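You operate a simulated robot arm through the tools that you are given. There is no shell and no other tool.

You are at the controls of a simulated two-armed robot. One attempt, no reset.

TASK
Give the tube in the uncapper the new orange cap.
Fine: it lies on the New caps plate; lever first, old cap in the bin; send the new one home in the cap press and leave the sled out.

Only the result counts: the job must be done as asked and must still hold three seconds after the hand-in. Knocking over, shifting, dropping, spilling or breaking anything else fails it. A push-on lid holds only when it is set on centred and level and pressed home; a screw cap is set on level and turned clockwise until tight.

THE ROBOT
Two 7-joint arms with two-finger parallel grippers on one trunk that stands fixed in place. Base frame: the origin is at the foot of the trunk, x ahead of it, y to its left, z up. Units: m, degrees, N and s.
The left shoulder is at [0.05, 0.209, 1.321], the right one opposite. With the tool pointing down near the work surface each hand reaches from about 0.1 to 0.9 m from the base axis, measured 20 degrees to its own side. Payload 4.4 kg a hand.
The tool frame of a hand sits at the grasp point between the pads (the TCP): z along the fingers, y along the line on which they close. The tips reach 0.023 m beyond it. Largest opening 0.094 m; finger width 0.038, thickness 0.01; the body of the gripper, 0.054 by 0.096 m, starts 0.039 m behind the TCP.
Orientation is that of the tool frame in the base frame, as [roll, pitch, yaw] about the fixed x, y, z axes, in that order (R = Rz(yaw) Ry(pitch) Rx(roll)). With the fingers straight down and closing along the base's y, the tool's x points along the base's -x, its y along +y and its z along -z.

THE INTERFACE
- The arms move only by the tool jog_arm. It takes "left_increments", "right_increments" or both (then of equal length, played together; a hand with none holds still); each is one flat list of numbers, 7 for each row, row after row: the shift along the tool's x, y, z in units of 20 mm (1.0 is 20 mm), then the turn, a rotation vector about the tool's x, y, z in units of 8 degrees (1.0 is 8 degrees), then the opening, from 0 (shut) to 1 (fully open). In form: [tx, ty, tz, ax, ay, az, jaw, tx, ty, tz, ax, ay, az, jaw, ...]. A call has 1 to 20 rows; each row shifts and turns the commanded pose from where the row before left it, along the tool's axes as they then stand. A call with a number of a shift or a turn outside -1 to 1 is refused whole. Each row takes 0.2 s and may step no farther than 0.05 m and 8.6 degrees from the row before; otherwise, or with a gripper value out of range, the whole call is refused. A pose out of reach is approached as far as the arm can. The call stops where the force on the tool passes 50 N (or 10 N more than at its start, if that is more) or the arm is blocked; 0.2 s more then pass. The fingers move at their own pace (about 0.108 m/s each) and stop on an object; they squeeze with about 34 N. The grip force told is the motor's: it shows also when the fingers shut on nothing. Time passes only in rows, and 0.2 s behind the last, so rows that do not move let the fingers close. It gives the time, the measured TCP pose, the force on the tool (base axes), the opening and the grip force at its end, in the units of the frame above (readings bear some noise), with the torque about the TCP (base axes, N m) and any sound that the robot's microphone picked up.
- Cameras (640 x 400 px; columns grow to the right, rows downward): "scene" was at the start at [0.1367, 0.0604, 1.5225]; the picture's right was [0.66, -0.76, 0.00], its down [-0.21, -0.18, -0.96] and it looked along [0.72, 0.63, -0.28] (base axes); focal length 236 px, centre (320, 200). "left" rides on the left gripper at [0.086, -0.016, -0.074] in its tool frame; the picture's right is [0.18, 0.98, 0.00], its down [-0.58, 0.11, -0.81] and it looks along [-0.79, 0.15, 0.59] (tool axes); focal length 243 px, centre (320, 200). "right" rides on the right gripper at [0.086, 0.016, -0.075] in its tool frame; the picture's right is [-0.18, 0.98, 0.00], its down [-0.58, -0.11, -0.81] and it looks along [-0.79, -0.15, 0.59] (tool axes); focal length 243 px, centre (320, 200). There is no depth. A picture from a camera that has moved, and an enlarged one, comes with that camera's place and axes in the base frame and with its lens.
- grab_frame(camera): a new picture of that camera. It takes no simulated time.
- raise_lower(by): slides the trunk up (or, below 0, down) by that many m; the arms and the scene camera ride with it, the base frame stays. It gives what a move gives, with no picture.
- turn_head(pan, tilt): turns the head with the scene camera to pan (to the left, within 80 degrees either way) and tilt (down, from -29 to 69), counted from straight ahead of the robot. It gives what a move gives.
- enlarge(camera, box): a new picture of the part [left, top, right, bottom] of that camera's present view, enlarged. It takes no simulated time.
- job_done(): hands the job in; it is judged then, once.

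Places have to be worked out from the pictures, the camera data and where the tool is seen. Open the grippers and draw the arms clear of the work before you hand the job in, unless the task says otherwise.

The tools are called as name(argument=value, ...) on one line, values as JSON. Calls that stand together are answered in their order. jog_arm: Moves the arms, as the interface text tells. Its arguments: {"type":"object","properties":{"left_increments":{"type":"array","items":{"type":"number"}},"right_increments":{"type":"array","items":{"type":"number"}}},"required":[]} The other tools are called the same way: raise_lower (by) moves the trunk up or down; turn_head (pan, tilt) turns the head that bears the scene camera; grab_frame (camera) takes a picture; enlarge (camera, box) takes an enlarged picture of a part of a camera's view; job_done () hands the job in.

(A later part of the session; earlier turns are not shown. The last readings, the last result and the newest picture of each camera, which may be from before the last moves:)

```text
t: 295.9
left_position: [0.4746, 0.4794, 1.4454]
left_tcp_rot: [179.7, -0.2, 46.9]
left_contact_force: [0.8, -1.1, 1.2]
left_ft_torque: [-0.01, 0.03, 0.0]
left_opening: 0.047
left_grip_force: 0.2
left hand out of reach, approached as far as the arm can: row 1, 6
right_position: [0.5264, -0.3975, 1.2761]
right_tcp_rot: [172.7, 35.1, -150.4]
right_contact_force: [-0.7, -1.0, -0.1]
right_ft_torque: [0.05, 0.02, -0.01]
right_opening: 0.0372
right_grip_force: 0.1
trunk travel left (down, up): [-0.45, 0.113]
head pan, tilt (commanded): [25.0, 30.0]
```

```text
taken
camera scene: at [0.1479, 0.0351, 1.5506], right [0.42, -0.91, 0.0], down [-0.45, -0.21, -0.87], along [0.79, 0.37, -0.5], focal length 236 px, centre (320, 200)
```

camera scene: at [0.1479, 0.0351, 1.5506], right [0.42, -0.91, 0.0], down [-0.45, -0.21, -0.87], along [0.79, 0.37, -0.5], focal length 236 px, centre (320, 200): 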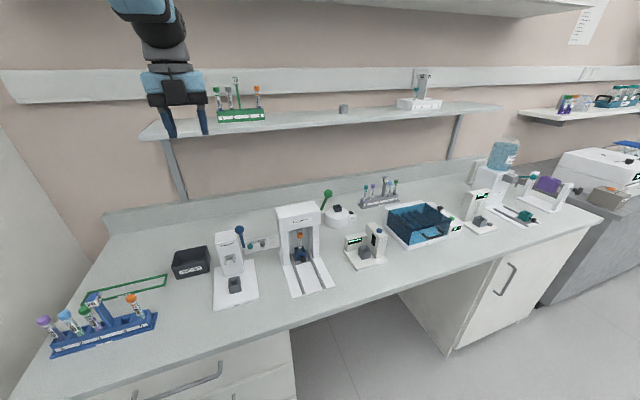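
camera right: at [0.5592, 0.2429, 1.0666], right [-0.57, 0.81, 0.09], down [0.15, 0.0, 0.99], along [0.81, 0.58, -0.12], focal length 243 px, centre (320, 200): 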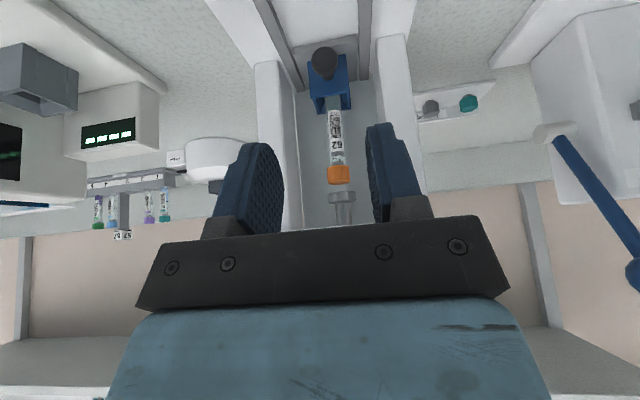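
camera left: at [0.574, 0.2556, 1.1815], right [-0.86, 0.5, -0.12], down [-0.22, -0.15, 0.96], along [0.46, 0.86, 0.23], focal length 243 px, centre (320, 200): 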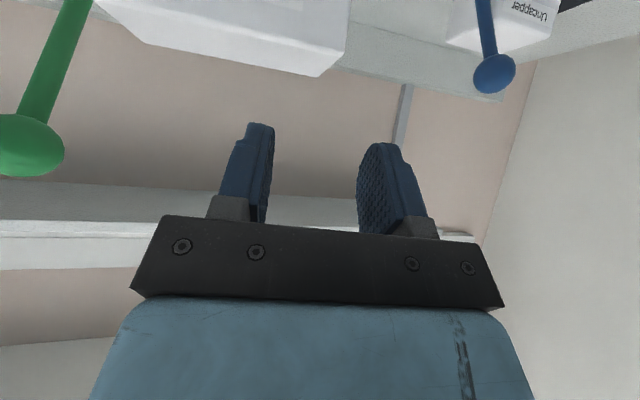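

Flipped. I go to (0.706, 0.34, 1.354) at yaw 47 as before.

jog_arm(left_increments=[0.2, 0.938, 0.325, 0, 0, 0, 0.5, 0.2, 0.938, 0.325, 0, 0, 0, 0.5, 0.2, 0.938, 0.325, 0, 0, 0, 0.5, 0.2, 0.938, 0.325, 0, 0, 0, 0.5, 0.2, 0.938, 0.325, 0, 0, 0, 0.5, 0.2, 0.938, 0.325, 0, 0, 0, 0.5, 0.2, 0.938, 0.325, 0, 0, 0, 0.5, 0.2, 0.938, 0.325, 0, 0, 0, 0.5, 0.2, 0.938, 0.325, 0, 0, 0, 0.5, 0.2, 0.938, 0.325, 0, 0, 0, 0.5, 0.2, 0.938, 0.325, 0, 0, 0, 0.5, 0.2, 0.938, 0.325, 0, 0, 0, 0.5, 0.2, 0.938, 0.325, 0, 0, 0, 0.5, 0.2, 0.938, 0.325, 0, 0, 0, 0.5])

jog_arm(left_increments=[0, 0, 0, 0, 0, -1, 0.5, 0, 0, 0, 0, 0, -1, 0.5, 0, 0, 0, 0, 0, -1, 0.5, 0, 0, 0, 0, 0, -1, 0.5, 0, 0, 0, 0, 0, -1, 0.5, 0, 0, 0, 0, 0, -1, 0.5, 0, 0, 0, 0, 0, -1, 0.5, 0, 0, 0, 0, 0, -1, 0.5, 0, 0, 0, 0, 0, -1, 0.5, 0, 0, 0, 0, 0, -1, 0.5, 0, 0, 0, 0, 0, -1, 0.5, 0, 0, 0, 0, 0, -1, 0.5, 0, 0, 0, 0, 0, -1, 0.5, 0, 0, 0, 0, 0, -1, 0.5, 0, 0, 0, 0, 0, -1, 0.5, 0, 0, 0, 0, 0, -1, 0.5, 0, 0, 0, 0, 0, -1, 0.5, 0, 0, 0, 0, 0, -1, 0.5, 0, 0, 0, 0, 0, -1, 0.5, 0, 0, 0, 0, 0, -1, 0.5])

grab_frame(camera="scene")

```text
t: 298.9
left_position: [0.7066, 0.3497, 1.3536]
left_tcp_rot: [179.5, 0.3, 47.6]
left_contact_force: [0.3, 0.3, -0.4]
left_ft_torque: [-0.01, 0.02, 0.01]
left_opening: 0.0469
left_grip_force: 0.0
right_position: [0.5271, -0.395, 1.276]
right_tcp_rot: [172.8, 35.0, -150.4]
right_contact_force: [-0.2, -0.4, 0.1]
right_ft_torque: [0.01, -0.02, -0.01]
right_opening: 0.0375
right_grip_force: 0.1
trunk travel left (down, up): [-0.45, 0.113]
head pan, tilt (commanded): [25.0, 30.0]
```

```text
t: 303.1
left_position: [0.7061, 0.3486, 1.3562]
left_tcp_rot: [-179.4, 0.0, -152.2]
left_contact_force: [0.2, 0.5, -0.4]
left_ft_torque: [-0.01, -0.01, 0.0]
left_opening: 0.047
left_grip_force: 0.1
right_position: [0.5276, -0.3944, 1.2777]
right_tcp_rot: [172.8, 35.1, -150.3]
right_contact_force: [0.4, -0.1, -0.5]
right_ft_torque: [0.0, 0.01, 0.0]
right_opening: 0.0375
right_grip_force: 0.1
trunk travel left (down, up): [-0.45, 0.113]
head pan, tilt (commanded): [25.0, 30.0]
```

```text
taken
camera scene: at [0.1482, 0.0374, 1.5505], right [0.42, -0.91, 0.0], down [-0.45, -0.21, -0.87], along [0.78, 0.37, -0.5], focal length 236 px, centre (320, 200)
```

scene: 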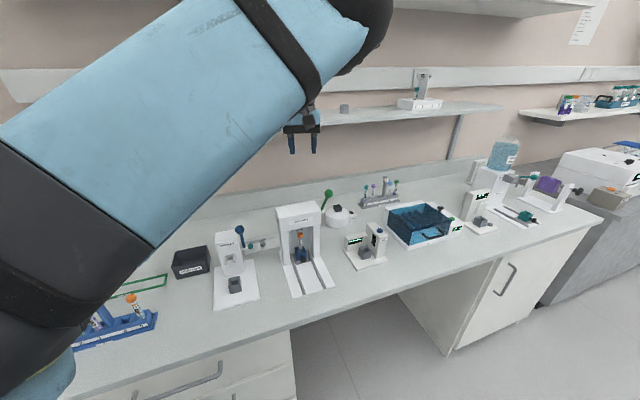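

Elbow-up with the last joint unwound. Now down and back together, in front of the press.

jog_arm(left_increments=[0.385, -0.08, 0.936, 0, 0, 0, 0.5, 0.385, -0.08, 0.936, 0, 0, 0, 0.5, 0.385, -0.08, 0.936, 0, 0, 0, 0.5, 0.385, -0.08, 0.936, 0, 0, 0, 0.5, 0.385, -0.08, 0.936, 0, 0, 0, 0.5, 0.385, -0.08, 0.936, 0, 0, 0, 0.5])

grab_frame(camera="scene")

```text
t: 304.5
left_position: [0.6684, 0.3197, 1.2378]
left_tcp_rot: [-179.7, -0.5, -152.2]
left_contact_force: [0.7, 0.2, -0.5]
left_ft_torque: [0.01, -0.01, 0.02]
left_opening: 0.0473
left_grip_force: 0.1
right_position: [0.5272, -0.3948, 1.2762]
right_tcp_rot: [172.7, 35.0, -150.2]
right_contact_force: [0.0, -0.7, -0.9]
right_ft_torque: [-0.01, -0.01, -0.03]
right_opening: 0.0376
right_grip_force: 0.0
trunk travel left (down, up): [-0.45, 0.113]
head pan, tilt (commanded): [25.0, 30.0]
```

```text
taken
camera scene: at [0.1485, 0.0374, 1.5505], right [0.42, -0.91, 0.0], down [-0.45, -0.21, -0.87], along [0.78, 0.37, -0.5], focal length 236 px, centre (320, 200)
```

scene: 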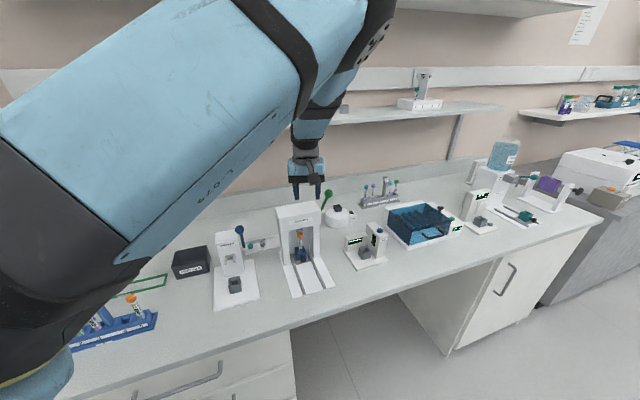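

No limits flagged. I tilt to 24° here and continue down in front of the press.

jog_arm(left_increments=[0, 0, 0.5, 0, -0.75, 0, 0.5, 0, 0, 0.5, 0, -0.75, 0, 0.5, 0, 0, 0.5, 0, -0.75, 0, 0.5, 0, 0, 0.5, 0, -0.75, 0, 0.5])

grab_frame(camera="scene")

```text
t: 305.5
left_position: [0.701, 0.3624, 1.2045]
left_tcp_rot: [-179.4, 24.0, -152.3]
left_contact_force: [0.3, 1.0, -0.3]
left_ft_torque: [0.0, -0.01, 0.02]
left_opening: 0.0469
left_grip_force: 0.1
left hand out of reach, approached as far as the arm can: row 1, 2, 3, 4
right_position: [0.5282, -0.393, 1.276]
right_tcp_rot: [172.8, 35.1, -150.2]
right_contact_force: [-0.8, -0.3, 0.0]
right_ft_torque: [0.03, 0.02, 0.0]
right_opening: 0.0376
right_grip_force: 0.1
trunk travel left (down, up): [-0.45, 0.113]
head pan, tilt (commanded): [25.0, 30.0]
```

```text
taken
camera scene: at [0.1489, 0.0377, 1.5504], right [0.42, -0.91, 0.0], down [-0.45, -0.21, -0.87], along [0.78, 0.37, -0.5], focal length 236 px, centre (320, 200)
```

scene: 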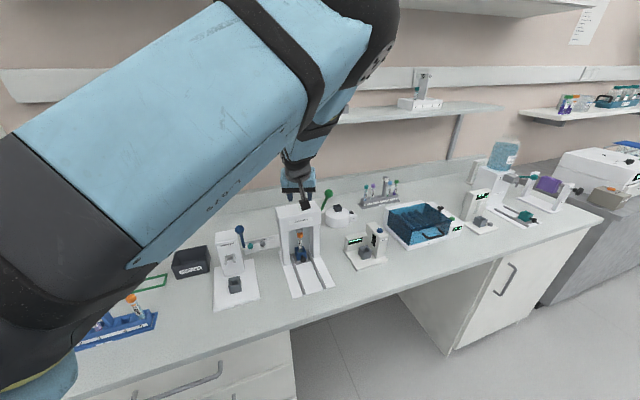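

Forward tilt is limited with this steep forearm; the elbow needs to be further left. At this location I can use the last-joint stop as a lever: turning on past yaw 45 should push the elbow left. I level out, go back up and turn.

jog_arm(left_increments=[0, 0, -1, 0, 0.75, 0, 0.5, 0, 0, -1, 0, 0.75, 0, 0.5, 0, 0, -1, 0, 0.75, 0, 0.5, 0, 0, -1, 0, 0.75, 0, 0.5, 0, 0, -1, 0, 0, 0, 0.5, 0, 0, -1, 0, 0, 0, 0.5, 0, 0, -1, 0, 0, 0, 0.5])

jog_arm(left_increments=[0, 0, 0, 0, 0, 1, 0.5, 0, 0, 0, 0, 0, 1, 0.5, 0, 0, 0, 0, 0, 1, 0.5, 0, 0, 0, 0, 0, 1, 0.5, 0, 0, 0, 0, 0, 1, 0.5, 0, 0, 0, 0, 0, 1, 0.5, 0, 0, 0, 0, 0, 1, 0.5, 0, 0, 0, 0, 0, 1, 0.5, 0, 0, 0, 0, 0, 1, 0.5, 0, 0, 0, 0, 0, 1, 0.5, 0, 0, 0, 0, 0, 1, 0.5, 0, 0, 0, 0, 0, 1, 0.5, 0, 0, 0, 0, 0, 1, 0.5, 0, 0, 0, 0, 0, 1, 0.5, 0, 0, 0, 0, 0, 1, 0.5, 0, 0, 0, 0, 0, 1, 0.5, 0, 0, 0, 0, 0, 1, 0.5, 0, 0, 0, 0, 0, 1, 0.5, 0, 0, 0, 0, 0, 1, 0.5, 0, 0, 0, 0, 0, 1, 0.5])

jog_arm(left_increments=[0, 0, 0, 0, 0, 1, 0.5, 0, 0, 0, 0, 0, 1, 0.5, 0, 0, 0, 0, 0, 1, 0.5, 0, 0, 0, 0, 0, 1, 0.5, 0, 0, 0, 0, 0, 1, 0.5, 0, 0, 0, 0, 0, 1, 0.5, 0, 0, 0, 0, 0, 1, 0.5, 0, 0, 0, 0, 0, 1, 0.5, 0, 0, 0, 0, 0, 1, 0.5, 0, 0, 0, 0, 0, 1, 0.5])

grab_frame(camera="scene")

```text
t: 307.1
left_position: [0.6828, 0.3571, 1.3319]
left_tcp_rot: [-179.6, -0.6, -152.1]
left_contact_force: [0.1, -0.2, 0.0]
left_ft_torque: [0.01, 0.02, 0.0]
left_opening: 0.047
left_grip_force: 0.0
right_position: [0.5264, -0.3937, 1.2767]
right_tcp_rot: [172.8, 35.2, -150.3]
right_contact_force: [-0.5, -0.3, -0.5]
right_ft_torque: [0.01, -0.02, 0.03]
right_opening: 0.0377
right_grip_force: 0.0
trunk travel left (down, up): [-0.45, 0.113]
head pan, tilt (commanded): [25.0, 30.0]
```

```text
t: 311.3
left_position: [0.6796, 0.36, 1.3402]
left_tcp_rot: [179.2, 0.5, 47.9]
left_contact_force: [0.4, 0.7, 0.4]
left_ft_torque: [0.03, 0.0, -0.01]
left_opening: 0.0471
left_grip_force: 0.1
right_position: [0.527, -0.3945, 1.2778]
right_tcp_rot: [172.8, 35.1, -150.3]
right_contact_force: [0.3, -1.3, -0.2]
right_ft_torque: [-0.01, 0.03, -0.01]
right_opening: 0.0373
right_grip_force: 0.1
trunk travel left (down, up): [-0.45, 0.113]
head pan, tilt (commanded): [25.0, 30.0]
```

```text
t: 313.5
left_position: [0.8522, 0.2754, 1.3855]
left_tcp_rot: [-179.7, 0.1, 8.4]
left_contact_force: [-0.5, -0.4, 0.5]
left_ft_torque: [0.03, 0.0, 0.01]
left_opening: 0.047
left_grip_force: 0.2
left hand out of reach, approached as far as the arm can: row 2, 3, 4, 5, 6, 7, 8, 9, 10
right_position: [0.5279, -0.3941, 1.2765]
right_tcp_rot: [172.8, 35.1, -150.3]
right_contact_force: [0.1, 0.0, -0.2]
right_ft_torque: [-0.01, 0.01, 0.04]
right_opening: 0.0375
right_grip_force: 0.0
trunk travel left (down, up): [-0.45, 0.113]
head pan, tilt (commanded): [25.0, 30.0]
```

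```text
taken
camera scene: at [0.1485, 0.0375, 1.5505], right [0.42, -0.91, 0.0], down [-0.45, -0.21, -0.87], along [0.78, 0.37, -0.5], focal length 236 px, centre (320, 200)
```

scene: 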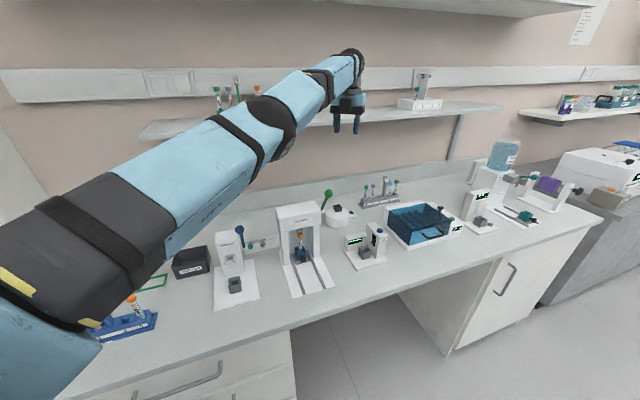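

The arm is now stretched almost straight with yaw near 8. Retracting while holding this yaw should force the elbow to the left; I try that.

jog_arm(left_increments=[-0.88, -0.54, 0.2, 0, 0, 0, 0.5, -0.88, -0.54, 0.2, 0, 0, 0, 0.5, -0.88, -0.54, 0.2, 0, 0, 0, 0.5, -0.88, -0.54, 0.2, 0, 0, 0, 0.5, -0.88, -0.54, 0.2, 0, 0, 0, 0.5, -0.88, -0.54, 0.2, 0, 0, 0, 0.5])

grab_frame(camera="scene")

```text
t: 314.9
left_position: [0.852, 0.2763, 1.3851]
left_tcp_rot: [-179.7, 0.2, 8.3]
left_contact_force: [0.0, -0.3, -0.7]
left_ft_torque: [0.01, 0.01, 0.0]
left_opening: 0.0469
left_grip_force: 0.0
left hand out of reach, approached as far as the arm can: row 1, 2, 3, 4, 5, 6
right_position: [0.5272, -0.3948, 1.2763]
right_tcp_rot: [172.7, 35.1, -150.4]
right_contact_force: [0.4, 0.4, -0.7]
right_ft_torque: [-0.01, 0.01, 0.02]
right_opening: 0.0373
right_grip_force: 0.0
trunk travel left (down, up): [-0.45, 0.113]
head pan, tilt (commanded): [25.0, 30.0]
```

```text
taken
camera scene: at [0.1481, 0.0373, 1.5505], right [0.42, -0.91, 0.0], down [-0.45, -0.21, -0.87], along [0.78, 0.37, -0.5], focal length 236 px, centre (320, 200)
```

scene: 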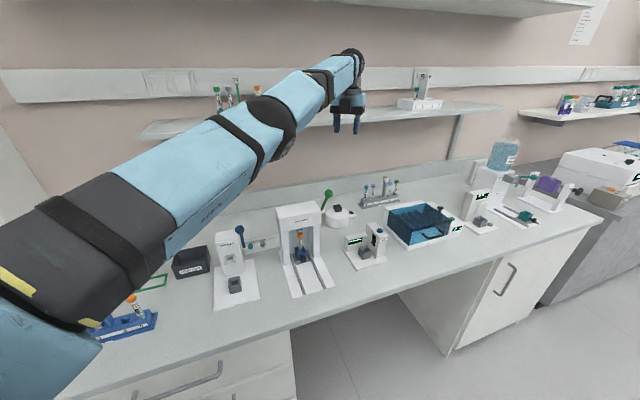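

Stuck that way, but the arm is straight here, and when straight, rolling the hand about the arm's axis also rolls the upper arm – which lets me steer the elbow left. First I unwind the last joint to yaw −135.

jog_arm(left_increments=[0, 0, 0, 0, 0, -1, 0.5, 0, 0, 0, 0, 0, -1, 0.5, 0, 0, 0, 0, 0, -1, 0.5, 0, 0, 0, 0, 0, -1, 0.5, 0, 0, 0, 0, 0, -1, 0.5, 0, 0, 0, 0, 0, -1, 0.5, 0, 0, 0, 0, 0, -1, 0.5, 0, 0, 0, 0, 0, -1, 0.5, 0, 0, 0, 0, 0, -1, 0.5, 0, 0, 0, 0, 0, -1, 0.5, 0, 0, 0, 0, 0, -1, 0.5, 0, 0, 0, 0, 0, -1, 0.5, 0, 0, 0, 0, 0, -1, 0.5, 0, 0, 0, 0, 0, -1, 0.5, 0, 0, 0, 0, 0, -1, 0.5, 0, 0, 0, 0, 0, -1, 0.5, 0, 0, 0, 0, 0, -1, 0.5, 0, 0, 0, 0, 0, -1, 0.5])

grab_frame(camera="scene")

```text
t: 318.7
left_position: [0.8515, 0.2776, 1.3842]
left_tcp_rot: [179.9, -0.2, 152.5]
left_contact_force: [0.6, 0.3, -1.0]
left_ft_torque: [0.03, 0.02, -0.03]
left_opening: 0.0471
left_grip_force: 0.1
right_position: [0.5278, -0.3947, 1.2772]
right_tcp_rot: [172.8, 35.2, -150.3]
right_contact_force: [-0.5, -0.7, 0.1]
right_ft_torque: [0.03, -0.06, -0.04]
right_opening: 0.0377
right_grip_force: 0.1
trunk travel left (down, up): [-0.45, 0.113]
head pan, tilt (commanded): [25.0, 30.0]
```

```text
taken
camera scene: at [0.1481, 0.0375, 1.5505], right [0.42, -0.91, 0.0], down [-0.45, -0.21, -0.87], along [0.78, 0.37, -0.5], focal length 236 px, centre (320, 200)
```

scene: 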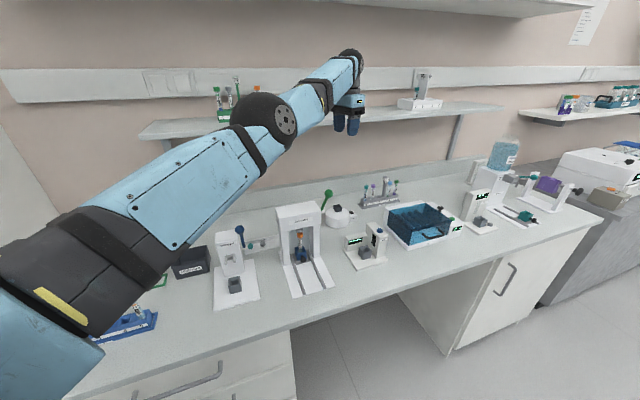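

The arm rolled slightly during that turn. I retract a bit to see which way the elbow bends now.

jog_arm(left_increments=[0.95, -0.5, 0, 0, 0, 0, 0.5, 0.95, -0.5, 0, 0, 0, 0, 0.5, 0.95, -0.5, 0, 0, 0, 0, 0.5, 0.95, -0.5, 0, 0, 0, 0, 0.5, 0.95, -0.5, 0, 0, 0, 0, 0.5])

grab_frame(camera="scene")

```text
t: 319.9
left_position: [0.8488, 0.2773, 1.3958]
left_tcp_rot: [180.0, -0.3, 152.2]
left_contact_force: [-0.2, -0.2, -0.3]
left_ft_torque: [-0.02, 0.0, -0.01]
left_opening: 0.0471
left_grip_force: 0.1
left hand out of reach, approached as far as the arm can: row 1, 2, 3, 4, 5
right_position: [0.5269, -0.3943, 1.2774]
right_tcp_rot: [172.8, 35.1, -150.4]
right_contact_force: [0.3, 0.0, -0.5]
right_ft_torque: [-0.02, -0.01, -0.03]
right_opening: 0.0374
right_grip_force: 0.1
trunk travel left (down, up): [-0.45, 0.113]
head pan, tilt (commanded): [25.0, 30.0]
```

```text
taken
camera scene: at [0.1483, 0.0374, 1.5505], right [0.42, -0.91, 0.0], down [-0.45, -0.21, -0.87], along [0.78, 0.37, -0.5], focal length 236 px, centre (320, 200)
```

scene: 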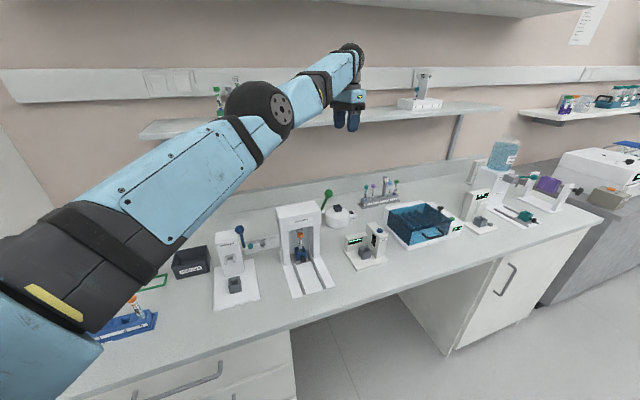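

It resists retracting with the hand vertical. I try tilting the fingers outward and then retracting.

jog_arm(left_increments=[0, 0, 0, -0.462, -0.887, 0, 0.5, 0, 0, 0, -0.462, -0.887, 0, 0.5, 0, 0, 0, -0.462, -0.887, 0, 0.5, 0, 0, 0, -0.462, -0.887, 0, 0.5, 0, 0, 0, -0.462, -0.887, 0, 0.5])

jog_arm(left_increments=[0, 0, -0.8, 0, 0, 0, 0.5, 0, 0, -0.8, 0, 0, 0, 0.5, 0, 0, -0.8, 0, 0, 0, 0.5, 0, 0, -0.8, 0, 0, 0, 0.5, 0, 0, -0.8, 0, 0, 0, 0.5])

grab_frame(camera="scene")

```text
t: 321.1
left_position: [0.9556, 0.2768, 1.4212]
left_tcp_rot: [158.7, 34.6, 145.6]
left_contact_force: [-0.2, -0.4, -0.2]
left_ft_torque: [0.03, -0.01, -0.03]
left_opening: 0.0467
left_grip_force: 0.1
left hand out of reach, approached as far as the arm can: row 1, 2, 3, 4, 5
right_position: [0.5271, -0.3944, 1.2775]
right_tcp_rot: [172.8, 35.1, -150.3]
right_contact_force: [0.3, 0.1, 0.4]
right_ft_torque: [0.01, 0.01, -0.02]
right_opening: 0.0376
right_grip_force: 0.0
trunk travel left (down, up): [-0.45, 0.113]
head pan, tilt (commanded): [25.0, 30.0]
```

```text
t: 322.3
left_position: [0.9357, 0.2772, 1.4912]
left_tcp_rot: [158.8, 34.5, 145.6]
left_contact_force: [-0.8, -0.8, -0.6]
left_ft_torque: [0.01, -0.03, 0.03]
left_opening: 0.0466
left_grip_force: 0.1
left hand out of reach, approached as far as the arm can: row 1, 2, 3, 4, 5
right_position: [0.526, -0.395, 1.2773]
right_tcp_rot: [172.8, 35.2, -150.2]
right_contact_force: [0.3, 0.7, 0.1]
right_ft_torque: [-0.02, -0.01, -0.01]
right_opening: 0.0375
right_grip_force: 0.0
trunk travel left (down, up): [-0.45, 0.113]
head pan, tilt (commanded): [25.0, 30.0]
```

```text
taken
camera scene: at [0.1477, 0.0373, 1.5506], right [0.42, -0.91, 0.0], down [-0.45, -0.21, -0.87], along [0.79, 0.37, -0.5], focal length 236 px, centre (320, 200)
```

scene: 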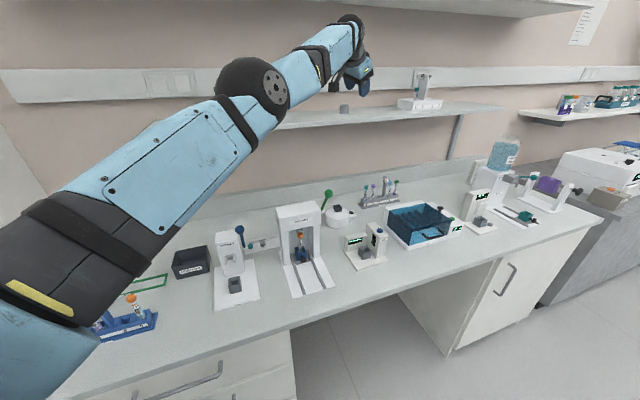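

This is heading toward the shelf, so I reverse it: lower/return and undo the tilt.

jog_arm(left_increments=[0, 0, 0.8, 0, 0, 0, 0.5, 0, 0, 0.8, 0, 0, 0, 0.5, 0, 0, 0.8, 0, 0, 0, 0.5, 0, 0, 0.8, 0.462, 0.887, 0, 0.5, 0, 0, 0, 0.462, 0.887, 0, 0.5, 0, 0, 0, 0.462, 0.887, 0, 0.5, 0, 0, 0, 0.462, 0.887, 0, 0.5, 0, 0, 0, 0.462, 0.887, 0, 0.5])

grab_frame(camera="scene")

```text
t: 324.1
left_position: [0.903, 0.2806, 1.4391]
left_tcp_rot: [167.7, 20.4, 150.1]
left_contact_force: [-0.5, 0.4, -1.7]
left_ft_torque: [-0.02, -0.02, 0.02]
left_opening: 0.0471
left_grip_force: 0.0
left hand out of reach, approached as far as the arm can: row 1, 2, 3, 4, 5, 6, 7, 8
right_position: [0.5262, -0.3951, 1.2772]
right_tcp_rot: [172.8, 35.1, -150.3]
right_contact_force: [0.6, 0.1, -0.4]
right_ft_torque: [0.0, -0.01, 0.01]
right_opening: 0.0378
right_grip_force: 0.0
trunk travel left (down, up): [-0.45, 0.113]
head pan, tilt (commanded): [25.0, 30.0]
```

```text
taken
camera scene: at [0.1481, 0.0375, 1.5505], right [0.42, -0.91, 0.0], down [-0.45, -0.21, -0.87], along [0.79, 0.37, -0.5], focal length 236 px, centre (320, 200)
```

scene: 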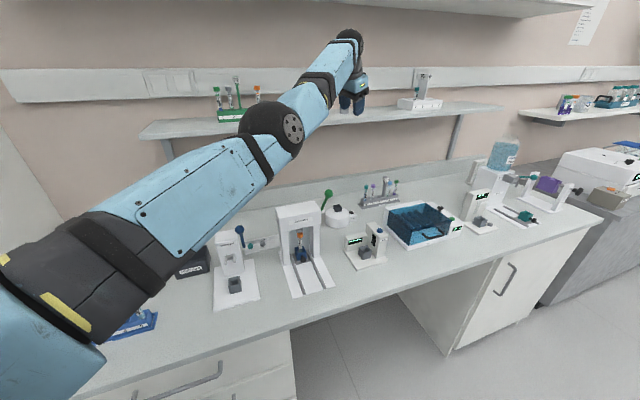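

The elbow is now slightly below the arm line, i.e. the low-elbow sense. I retract and lower to see how it bends.

jog_arm(left_increments=[0.93, -0.49, 0.135, 0, 0, 0, 0.5, 0.93, -0.49, 0.135, 0, 0, 0, 0.5, 0.93, -0.49, 0.135, 0, 0, 0, 0.5, 0.93, -0.49, 0.135, 0, 0, 0, 0.5, 0.93, -0.49, 0.135, 0, 0, 0, 0.5, 0.93, -0.49, 0.135, 0, 0, 0, 0.5])

grab_frame(camera="scene")

```text
t: 325.5
left_position: [0.7948, 0.2812, 1.3765]
left_tcp_rot: [168.4, 19.4, 150.3]
left_contact_force: [-0.2, -0.3, -0.5]
left_ft_torque: [0.01, 0.03, -0.02]
left_opening: 0.0471
left_grip_force: 0.1
right_position: [0.5274, -0.3937, 1.2763]
right_tcp_rot: [172.8, 35.1, -150.3]
right_contact_force: [0.9, 0.9, -0.3]
right_ft_torque: [0.0, 0.01, 0.02]
right_opening: 0.0376
right_grip_force: 0.1
trunk travel left (down, up): [-0.45, 0.113]
head pan, tilt (commanded): [25.0, 30.0]
```

```text
taken
camera scene: at [0.1484, 0.0376, 1.5505], right [0.42, -0.91, 0.0], down [-0.45, -0.21, -0.87], along [0.78, 0.37, -0.5], focal length 236 px, centre (320, 200)
```

scene: 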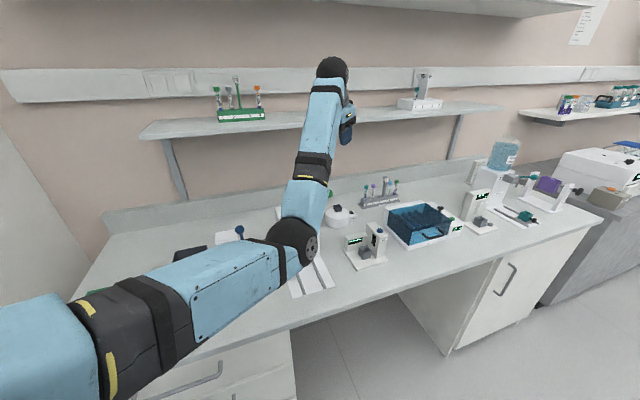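

That went through without any limit, with a proper low elbow. I now turn the hand to the press axis (yaw −135) here.

jog_arm(left_increments=[0, 0, 0, -0.33, 0.19, -0.92, 0.5, 0, 0, 0, -0.33, 0.19, -0.92, 0.5, 0, 0, 0, -0.33, 0.19, -0.92, 0.5, 0, 0, 0, -0.33, 0.19, -0.92, 0.5, 0, 0, 0, -0.33, 0.19, -0.92, 0.5, 0, 0, 0, 0, 0, -1, 0.5, 0, 0, 0, 0, 0, -1, 0.5, 0, 0, 0, 0, 0, -1, 0.5, 0, 0, 0, 0, 0, -1, 0.5])

grab_frame(camera="scene")

```text
t: 327.5
left_position: [0.7927, 0.2808, 1.377]
left_tcp_rot: [-178.9, 22.3, -135.5]
left_contact_force: [0.7, -0.1, 0.4]
left_ft_torque: [-0.01, 0.0, -0.02]
left_opening: 0.047
left_grip_force: 0.1
right_position: [0.5265, -0.3946, 1.2778]
right_tcp_rot: [172.8, 35.1, -150.3]
right_contact_force: [0.5, 0.0, -0.8]
right_ft_torque: [0.01, -0.02, -0.03]
right_opening: 0.0376
right_grip_force: 0.0
trunk travel left (down, up): [-0.45, 0.113]
head pan, tilt (commanded): [25.0, 30.0]
```

```text
taken
camera scene: at [0.1481, 0.0374, 1.5505], right [0.42, -0.91, 0.0], down [-0.45, -0.21, -0.87], along [0.78, 0.37, -0.5], focal length 236 px, centre (320, 200)
```

scene: 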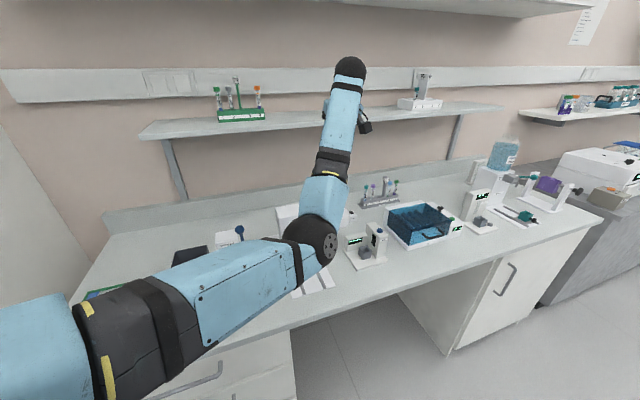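

The posture now matches the one I had before working the lever. I go to that pose (u 0.317, v 0.641, z 1.28, tilt 30°).

jog_arm(left_increments=[0, 0, 0, 0, -0.95, 0, 0.5, 0.94, 0.284, 0.143, 0, 0, 0, 0.5, 0.94, 0.284, 0.143, 0, 0, 0, 0.5, 0.94, 0.284, 0.143, 0, 0, 0, 0.5, 0.94, 0.284, 0.143, 0, 0, 0, 0.5, 0.94, 0.284, 0.143, 0, 0, 0, 0.5, 0.94, 0.284, 0.143, 0, 0, 0, 0.5, 0.94, 0.284, 0.143, 0, 0, 0, 0.5, 0.94, 0.284, 0.143, 0, 0, 0, 0.5])

grab_frame(camera="scene")

```text
t: 329.5
left_position: [0.6772, 0.2295, 1.283]
left_tcp_rot: [-178.9, 30.1, -135.4]
left_contact_force: [0.1, -0.3, 0.4]
left_ft_torque: [0.01, 0.02, 0.02]
left_opening: 0.0468
left_grip_force: 0.0
right_position: [0.5261, -0.3955, 1.2774]
right_tcp_rot: [172.8, 35.0, -150.3]
right_contact_force: [-0.3, 0.5, 0.1]
right_ft_torque: [-0.01, 0.01, -0.03]
right_opening: 0.0377
right_grip_force: 0.0
trunk travel left (down, up): [-0.45, 0.113]
head pan, tilt (commanded): [25.0, 30.0]
```

```text
taken
camera scene: at [0.1478, 0.0372, 1.5506], right [0.42, -0.91, 0.0], down [-0.45, -0.21, -0.87], along [0.79, 0.37, -0.5], focal length 236 px, centre (320, 200)
```

scene: 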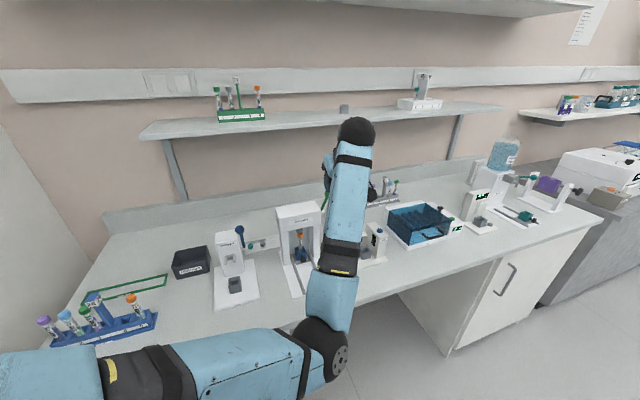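

Exactly the earlier pose and posture. Now I reverse the earlier 12-row move down to in front of the sled.

jog_arm(left_increments=[0.52, 0.34, 0.9, 0, 0, 0, 0.4, 0.52, 0.34, 0.9, 0, 0, 0, 0.4, 0.52, 0.34, 0.9, 0, 0, 0, 0.4, 0.52, 0.34, 0.9, 0, 0, 0, 0.4, 0.52, 0.34, 0.9, 0, 0, 0, 0.4, 0.52, 0.34, 0.9, 0, 0, 0, 0.4, 0.52, 0.34, 0.9, 0, 0, 0, 0.4, 0.52, 0.34, 0.9, 0, 0, 0, 0.4, 0.52, 0.34, 0.9, 0, 0, 0, 0.4, 0.52, 0.34, 0.9, 0, 0, 0, 0.4, 0.52, 0.34, 0.9, 0, 0, 0, 0.4])

grab_frame(camera="left")

grab_frame(camera="scene")

```text
t: 331.5
left_position: [0.652, 0.3439, 1.1346]
left_tcp_rot: [178.3, 37.5, -132.6]
left_contact_force: [0.3, 0.5, 0.9]
left_ft_torque: [-0.01, 0.01, 0.0]
left_opening: 0.0375
left_grip_force: 0.1
right_position: [0.5275, -0.3942, 1.2772]
right_tcp_rot: [172.7, 35.2, -150.4]
right_contact_force: [-0.1, -0.1, 0.3]
right_ft_torque: [0.04, 0.01, -0.03]
right_opening: 0.0375
right_grip_force: 0.1
trunk travel left (down, up): [-0.45, 0.113]
head pan, tilt (commanded): [25.0, 30.0]
stopped in row 10 (left hand): the arm was blocked; the commanded pose is now the measured one
```

```text
taken
camera left: at [0.5868, 0.2488, 1.1404], right [-0.83, 0.55, -0.09], down [-0.08, 0.04, 1.0], along [0.55, 0.84, 0.01], focal length 243 px, centre (320, 200)
```

left: 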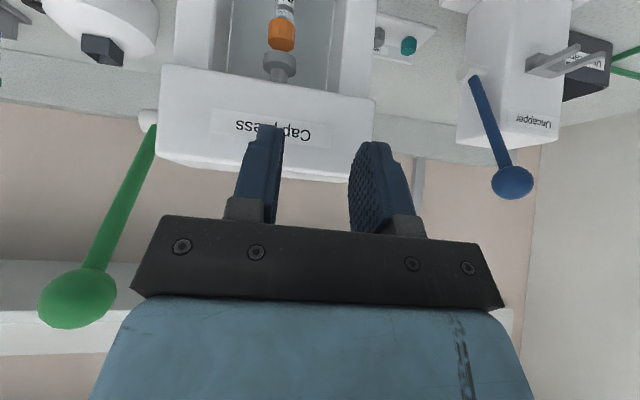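

```text
taken
camera scene: at [0.1483, 0.0376, 1.5505], right [0.42, -0.91, 0.0], down [-0.45, -0.21, -0.87], along [0.78, 0.37, -0.5], focal length 236 px, centre (320, 200)
```

scene: 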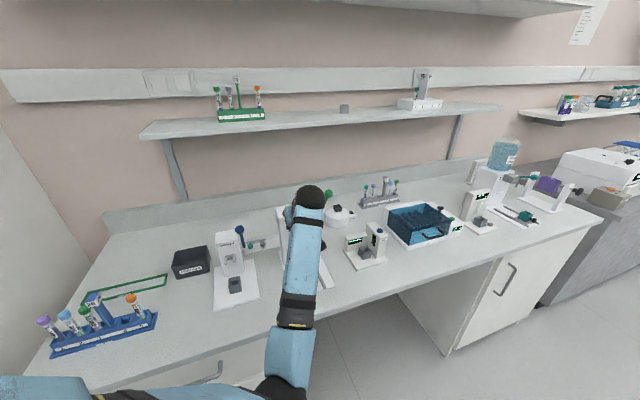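

Blocked again at the same elbow fold (shoulder–wrist about 0.545 m), because the path drew the hand inwards. Going straight down from here increases that distance, so I do just that in small steps.

jog_arm(left_increments=[0.55, -0.15, 0.8, 0, 0, 0, 0.4, 0.55, -0.15, 0.8, 0, 0, 0, 0.4, 0.55, -0.15, 0.8, 0, 0, 0, 0.4])

grab_frame(camera="left")

```text
t: 332.5
left_position: [0.668, 0.3622, 1.0996]
left_tcp_rot: [179.3, 39.8, -131.1]
left_contact_force: [-0.7, 0.1, 0.9]
left_ft_torque: [-0.02, -0.01, -0.02]
left_opening: 0.0376
left_grip_force: 0.0
right_position: [0.5262, -0.3943, 1.2788]
right_tcp_rot: [172.8, 35.1, -150.3]
right_contact_force: [0.1, 0.2, 0.5]
right_ft_torque: [0.0, 0.03, -0.03]
right_opening: 0.0375
right_grip_force: 0.0
trunk travel left (down, up): [-0.45, 0.113]
head pan, tilt (commanded): [25.0, 30.0]
stopped in row 3 (left hand): the arm was blocked; the commanded pose is now the measured one
```

```text
taken
camera left: at [0.6061, 0.2639, 1.1012], right [-0.84, 0.53, -0.11], down [-0.12, 0.01, 0.99], along [0.53, 0.85, 0.05], focal length 243 px, centre (320, 200)
```

left: 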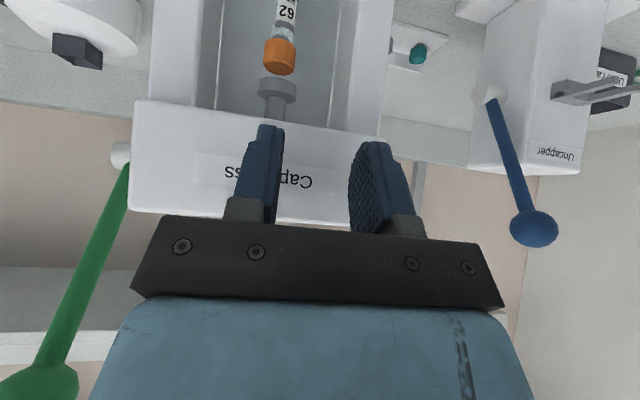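

Stop – going down drifts the hand toward the press housing. The upper arm seems to be at its lowest angle; with the trunk lower the same hand position needs a less steep upper arm. I back out to the previous pose first.

jog_arm(left_increments=[-0.55, 0.15, -0.8, 0, 0, 0, 0.4, -0.55, 0.15, -0.8, 0, 0, 0, 0.4, -0.52, -0.34, -0.9, 0, 0.3, 0, 0.4, -0.52, -0.6, -0.9, 0, 0.3, 0, 0.4, -0.52, -0.6, -0.9, 0, 0.3, 0, 0.4, -0.52, -0.6, -0.9, 0, 0, 0, 0.4, -0.52, -0.6, -0.9, 0, 0, 0, 0.4, -0.52, -0.6, -0.9, 0, 0, 0, 0.4])

grab_frame(camera="scene")

```text
t: 334.3
left_position: [0.7073, 0.3072, 1.2613]
left_tcp_rot: [179.3, 32.5, -131.1]
left_contact_force: [0.3, -0.3, -0.6]
left_ft_torque: [0.01, 0.01, 0.05]
left_opening: 0.0377
left_grip_force: 0.1
right_position: [0.5274, -0.3949, 1.277]
right_tcp_rot: [172.7, 35.1, -150.3]
right_contact_force: [-0.1, 0.7, 0.4]
right_ft_torque: [-0.04, -0.03, 0.01]
right_opening: 0.0375
right_grip_force: 0.1
trunk travel left (down, up): [-0.45, 0.113]
head pan, tilt (commanded): [25.0, 30.0]
```

```text
taken
camera scene: at [0.1481, 0.0368, 1.5505], right [0.42, -0.91, 0.0], down [-0.45, -0.21, -0.87], along [0.78, 0.37, -0.5], focal length 236 px, centre (320, 200)
```

scene: 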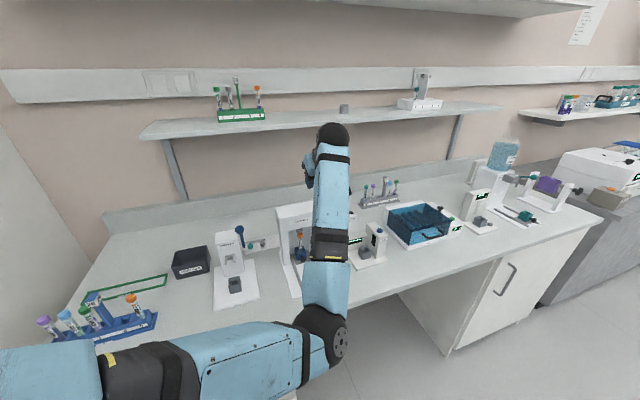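

I move to u≈0.317, v≈0.641, z≈1.33, then lower the trunk 30 cm so the hand ends just above the press base level, to the right of the press.

jog_arm(left_increments=[0.26, -0.34, -1, 0, 0, 0, 0.4, 0.26, -0.34, -1, 0, 0, 0, 0.4, 0.26, -0.34, -1, 0, 0, 0, 0.4, 0.26, -0.34, -1, 0, 0, 0, 0.4, 0.26, -0.34, -1, 0, 0, 0, 0.4])

raise_lower(by=-0.15)

grab_frame(camera="scene")

grab_frame(camera="left")

```text
t: 335.5
left_position: [0.6852, 0.2355, 1.3343]
left_tcp_rot: [179.6, 32.8, -130.4]
left_contact_force: [-0.5, 0.6, 0.1]
left_ft_torque: [-0.01, -0.01, -0.01]
left_opening: 0.0374
left_grip_force: 0.0
right_position: [0.5264, -0.3937, 1.277]
right_tcp_rot: [172.8, 35.1, -150.4]
right_contact_force: [-0.4, 0.6, -0.3]
right_ft_torque: [0.02, 0.04, -0.03]
right_opening: 0.0375
right_grip_force: 0.0
trunk travel left (down, up): [-0.45, 0.113]
head pan, tilt (commanded): [25.0, 30.0]
```

```text
t: 337.3
left_position: [0.6845, 0.2361, 1.1803]
left_tcp_rot: [179.2, 32.7, -130.5]
left_contact_force: [-1.0, -0.2, 0.1]
left_ft_torque: [0.03, -0.01, 0.01]
left_opening: 0.0374
left_grip_force: 0.0
right_position: [0.5269, -0.3945, 1.1272]
right_tcp_rot: [172.8, 35.1, -150.3]
right_contact_force: [-0.3, 0.5, -0.4]
right_ft_torque: [0.0, -0.01, 0.0]
right_opening: 0.0375
right_grip_force: 0.1
trunk travel left (down, up): [-0.3, 0.263]
head pan, tilt (commanded): [25.0, 30.0]
```

```text
taken
camera scene: at [0.1479, 0.0375, 1.4006], right [0.42, -0.91, 0.0], down [-0.45, -0.21, -0.87], along [0.79, 0.37, -0.5], focal length 236 px, centre (320, 200)
```

scene: 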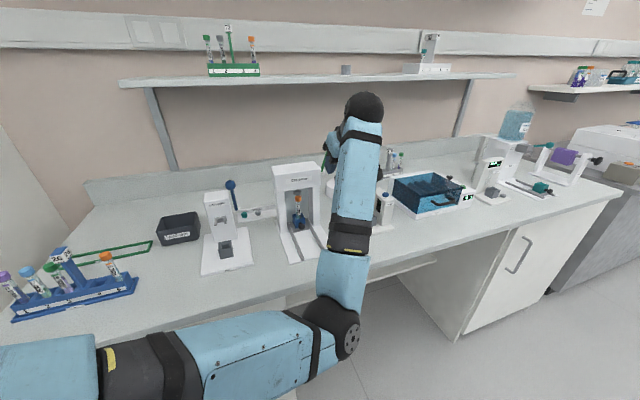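

```text
taken
camera left: at [0.6235, 0.1375, 1.1958], right [-0.85, 0.52, -0.09], down [-0.04, 0.1, 0.99], along [0.52, 0.85, -0.07], focal length 243 px, centre (320, 200)
```

left: 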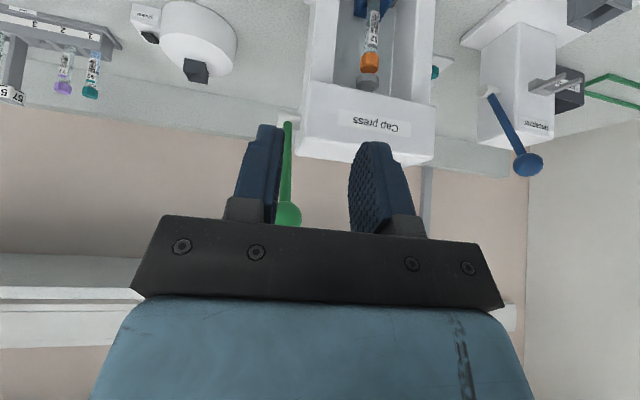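

Clear of the lever ball. I lower the trunk another 15 cm.

raise_lower(by=-0.15)

grab_frame(camera="scene")

grab_frame(camera="left")

```text
t: 339.0
left_position: [0.6835, 0.2363, 1.0301]
left_tcp_rot: [179.1, 32.6, -130.6]
left_contact_force: [-1.1, -0.5, -0.4]
left_ft_torque: [0.02, 0.01, 0.04]
left_opening: 0.0374
left_grip_force: 0.0
right_position: [0.5265, -0.3953, 0.9779]
right_tcp_rot: [172.8, 35.1, -150.3]
right_contact_force: [-0.7, -0.7, 0.4]
right_ft_torque: [0.01, 0.01, -0.03]
right_opening: 0.0375
right_grip_force: 0.1
trunk travel left (down, up): [-0.15, 0.413]
head pan, tilt (commanded): [25.0, 30.0]
```

```text
taken
camera scene: at [0.148, 0.0375, 1.2506], right [0.42, -0.91, 0.0], down [-0.45, -0.21, -0.87], along [0.79, 0.37, -0.5], focal length 236 px, centre (320, 200)
```

scene: 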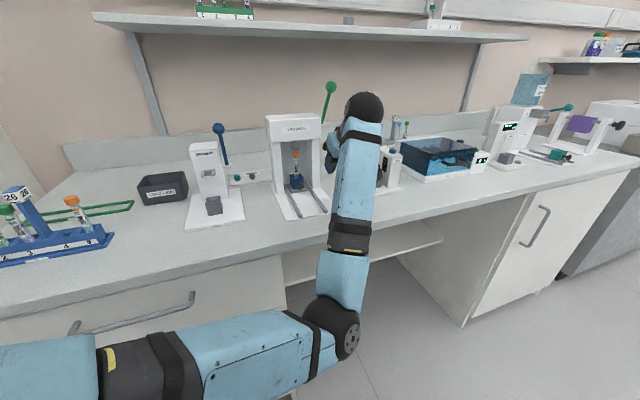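

```text
taken
camera left: at [0.6236, 0.1377, 1.0456], right [-0.85, 0.52, -0.09], down [-0.04, 0.1, 0.99], along [0.52, 0.85, -0.07], focal length 243 px, centre (320, 200)
```

left: 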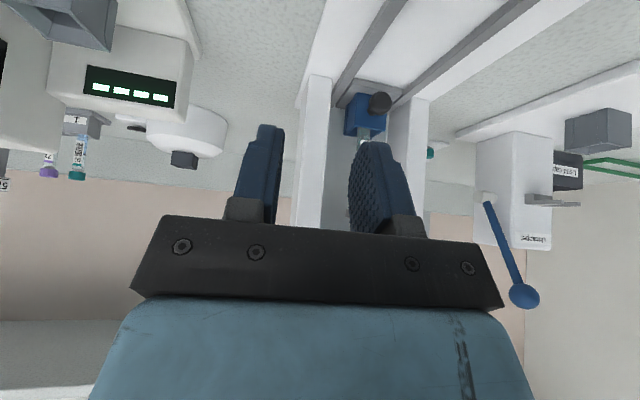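

The left hand is now low in front of the press, unblocked, with the knob in view. I square the yaw and shift left to line up with the knob.

jog_arm(left_increments=[0, 0, 0, 0, 0, 0.55, 0.45, -0.3, 0.85, 0, 0, 0, 0, 0.45, -0.3, 0.85, 0, 0, 0, 0, 0.45, -0.3, 0.85, 0, 0, 0, 0, 0.45, -0.3, 0.85, 0, 0, 0, 0, 0.45])

grab_frame(camera="left")

enlarge(camera="left", box=[240, 60, 420, 240])

```text
t: 340.2
left_position: [0.6501, 0.2886, 1.0458]
left_tcp_rot: [176.6, 32.2, -136.3]
left_contact_force: [0.3, 0.9, 0.7]
left_ft_torque: [0.01, -0.02, -0.02]
left_opening: 0.042
left_grip_force: 0.2
right_position: [0.5273, -0.3948, 0.9774]
right_tcp_rot: [172.8, 35.1, -150.4]
right_contact_force: [0.1, -0.3, 0.4]
right_ft_torque: [0.01, -0.01, -0.01]
right_opening: 0.0377
right_grip_force: 0.1
trunk travel left (down, up): [-0.15, 0.413]
head pan, tilt (commanded): [25.0, 30.0]
```

```text
taken
camera left: at [0.582, 0.1955, 1.0624], right [-0.81, 0.58, -0.05], down [0.0, 0.09, 1.0], along [0.58, 0.81, -0.07], focal length 243 px, centre (320, 200)
```

left: 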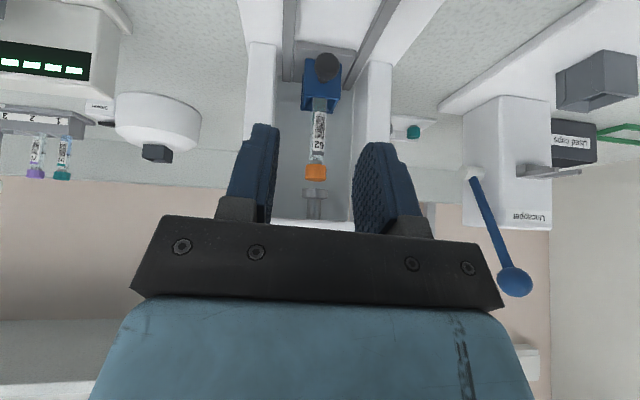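

```text
2.22 times, centred on (330, 150) of left
camera zoom: at [0.582, 0.1955, 1.0624], right [-0.81, 0.58, -0.05], down [0.0, 0.09, 1.0], along [0.58, 0.81, -0.07], focal length 539 px, centre (298, 311)
```

zoom: 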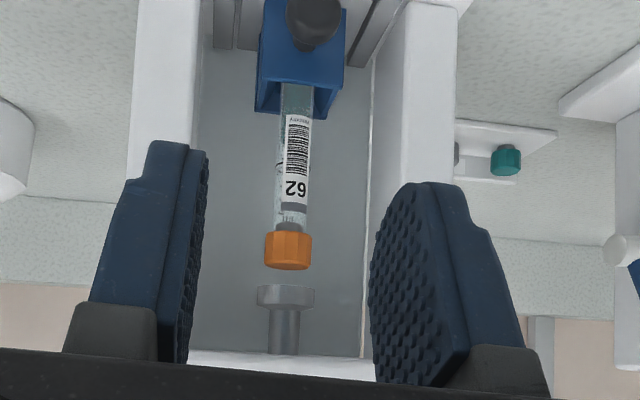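

Well lined up, no limits flagged. I advance toward the knob.

jog_arm(left_increments=[-0.04, 0.07, 0.95, 0, 0, 0, 0.45, -0.04, 0.07, 0.95, 0, 0, 0, 0.45, -0.04, 0.07, 0.95, 0, 0, 0, 0.45, -0.04, 0.07, 0.95, 0, 0, 0, 0.45, -0.04, 0.07, 0.95, 0, 0, 0, 0.45])

enlarge(camera="left", box=[240, 60, 420, 240])

grab_frame(camera="scene")

```text
t: 341.4
left_position: [0.6808, 0.3369, 0.9689]
left_tcp_rot: [176.5, 32.2, -136.3]
left_contact_force: [0.1, 0.5, 0.2]
left_ft_torque: [-0.03, 0.0, -0.01]
left_opening: 0.0423
left_grip_force: 0.0
right_position: [0.5278, -0.3939, 0.9773]
right_tcp_rot: [172.8, 35.1, -150.3]
right_contact_force: [0.5, -0.1, 0.0]
right_ft_torque: [-0.02, 0.03, 0.04]
right_opening: 0.0377
right_grip_force: 0.1
trunk travel left (down, up): [-0.15, 0.413]
head pan, tilt (commanded): [25.0, 30.0]
```

```text
2.22 times, centred on (330, 150) of left
camera zoom: at [0.613, 0.2424, 0.9841], right [-0.81, 0.58, -0.05], down [0.0, 0.09, 1.0], along [0.58, 0.81, -0.07], focal length 539 px, centre (298, 311)
```

zoom: 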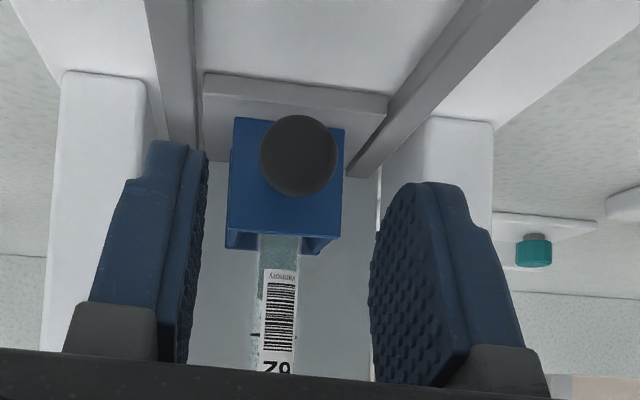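

```text
taken
camera scene: at [0.1483, 0.0376, 1.2505], right [0.42, -0.91, 0.0], down [-0.45, -0.21, -0.87], along [0.78, 0.37, -0.5], focal length 236 px, centre (320, 200)
```

scene: 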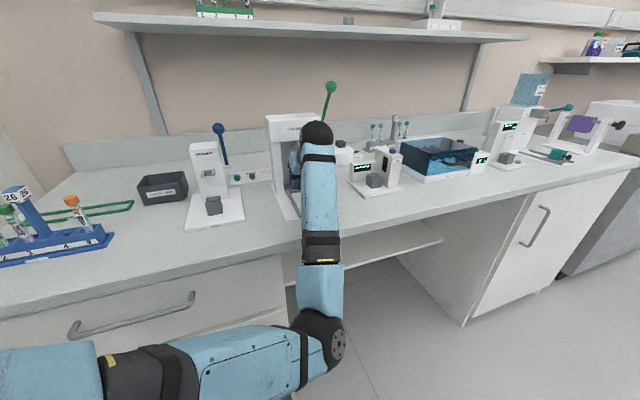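

The knob is centred and about 44 mm ahead. I narrow the jaws a little, go the last 32 mm and close on it.

jog_arm(left_increments=[0, 0.03, 0.5, 0, 0, 0, 0.36, -0.03, 0, 0.55, 0, 0, 0, 0.36, -0.03, 0, 0.55, 0, 0, 0, 0.36, 0, 0, 0, 0, 0, 0, 0.25, 0, 0, 0, 0, 0, 0, 0, 0, 0, 0, 0, 0, 0, 0])

enlarge(camera="left", box=[240, 60, 420, 240])

```text
t: 342.8
left_position: [0.6919, 0.3521, 0.9422]
left_tcp_rot: [176.6, 32.2, -136.2]
left_contact_force: [-5.7, 4.3, -2.6]
left_ft_torque: [0.18, 0.04, 0.16]
left_opening: 0.0207
left_grip_force: 45.1
right_position: [0.5275, -0.3946, 0.9775]
right_tcp_rot: [172.8, 35.1, -150.3]
right_contact_force: [-0.4, 0.3, 0.6]
right_ft_torque: [0.03, 0.01, 0.0]
right_opening: 0.0377
right_grip_force: 0.0
trunk travel left (down, up): [-0.15, 0.413]
head pan, tilt (commanded): [25.0, 30.0]
```

```text
2.22 times, centred on (330, 150) of left
camera zoom: at [0.6242, 0.2579, 0.9572], right [-0.81, 0.58, -0.05], down [0.0, 0.09, 1.0], along [0.58, 0.81, -0.07], focal length 539 px, centre (298, 311)
```

zoom: 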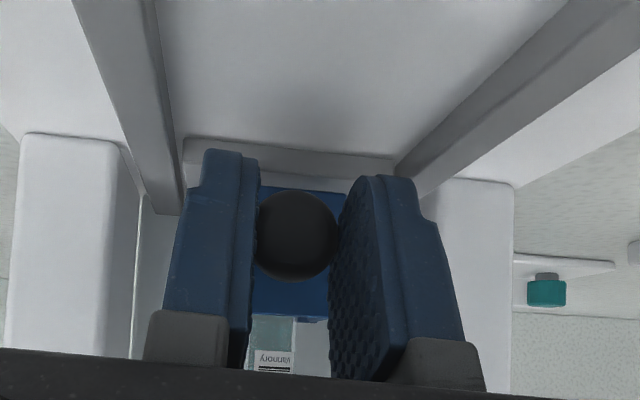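

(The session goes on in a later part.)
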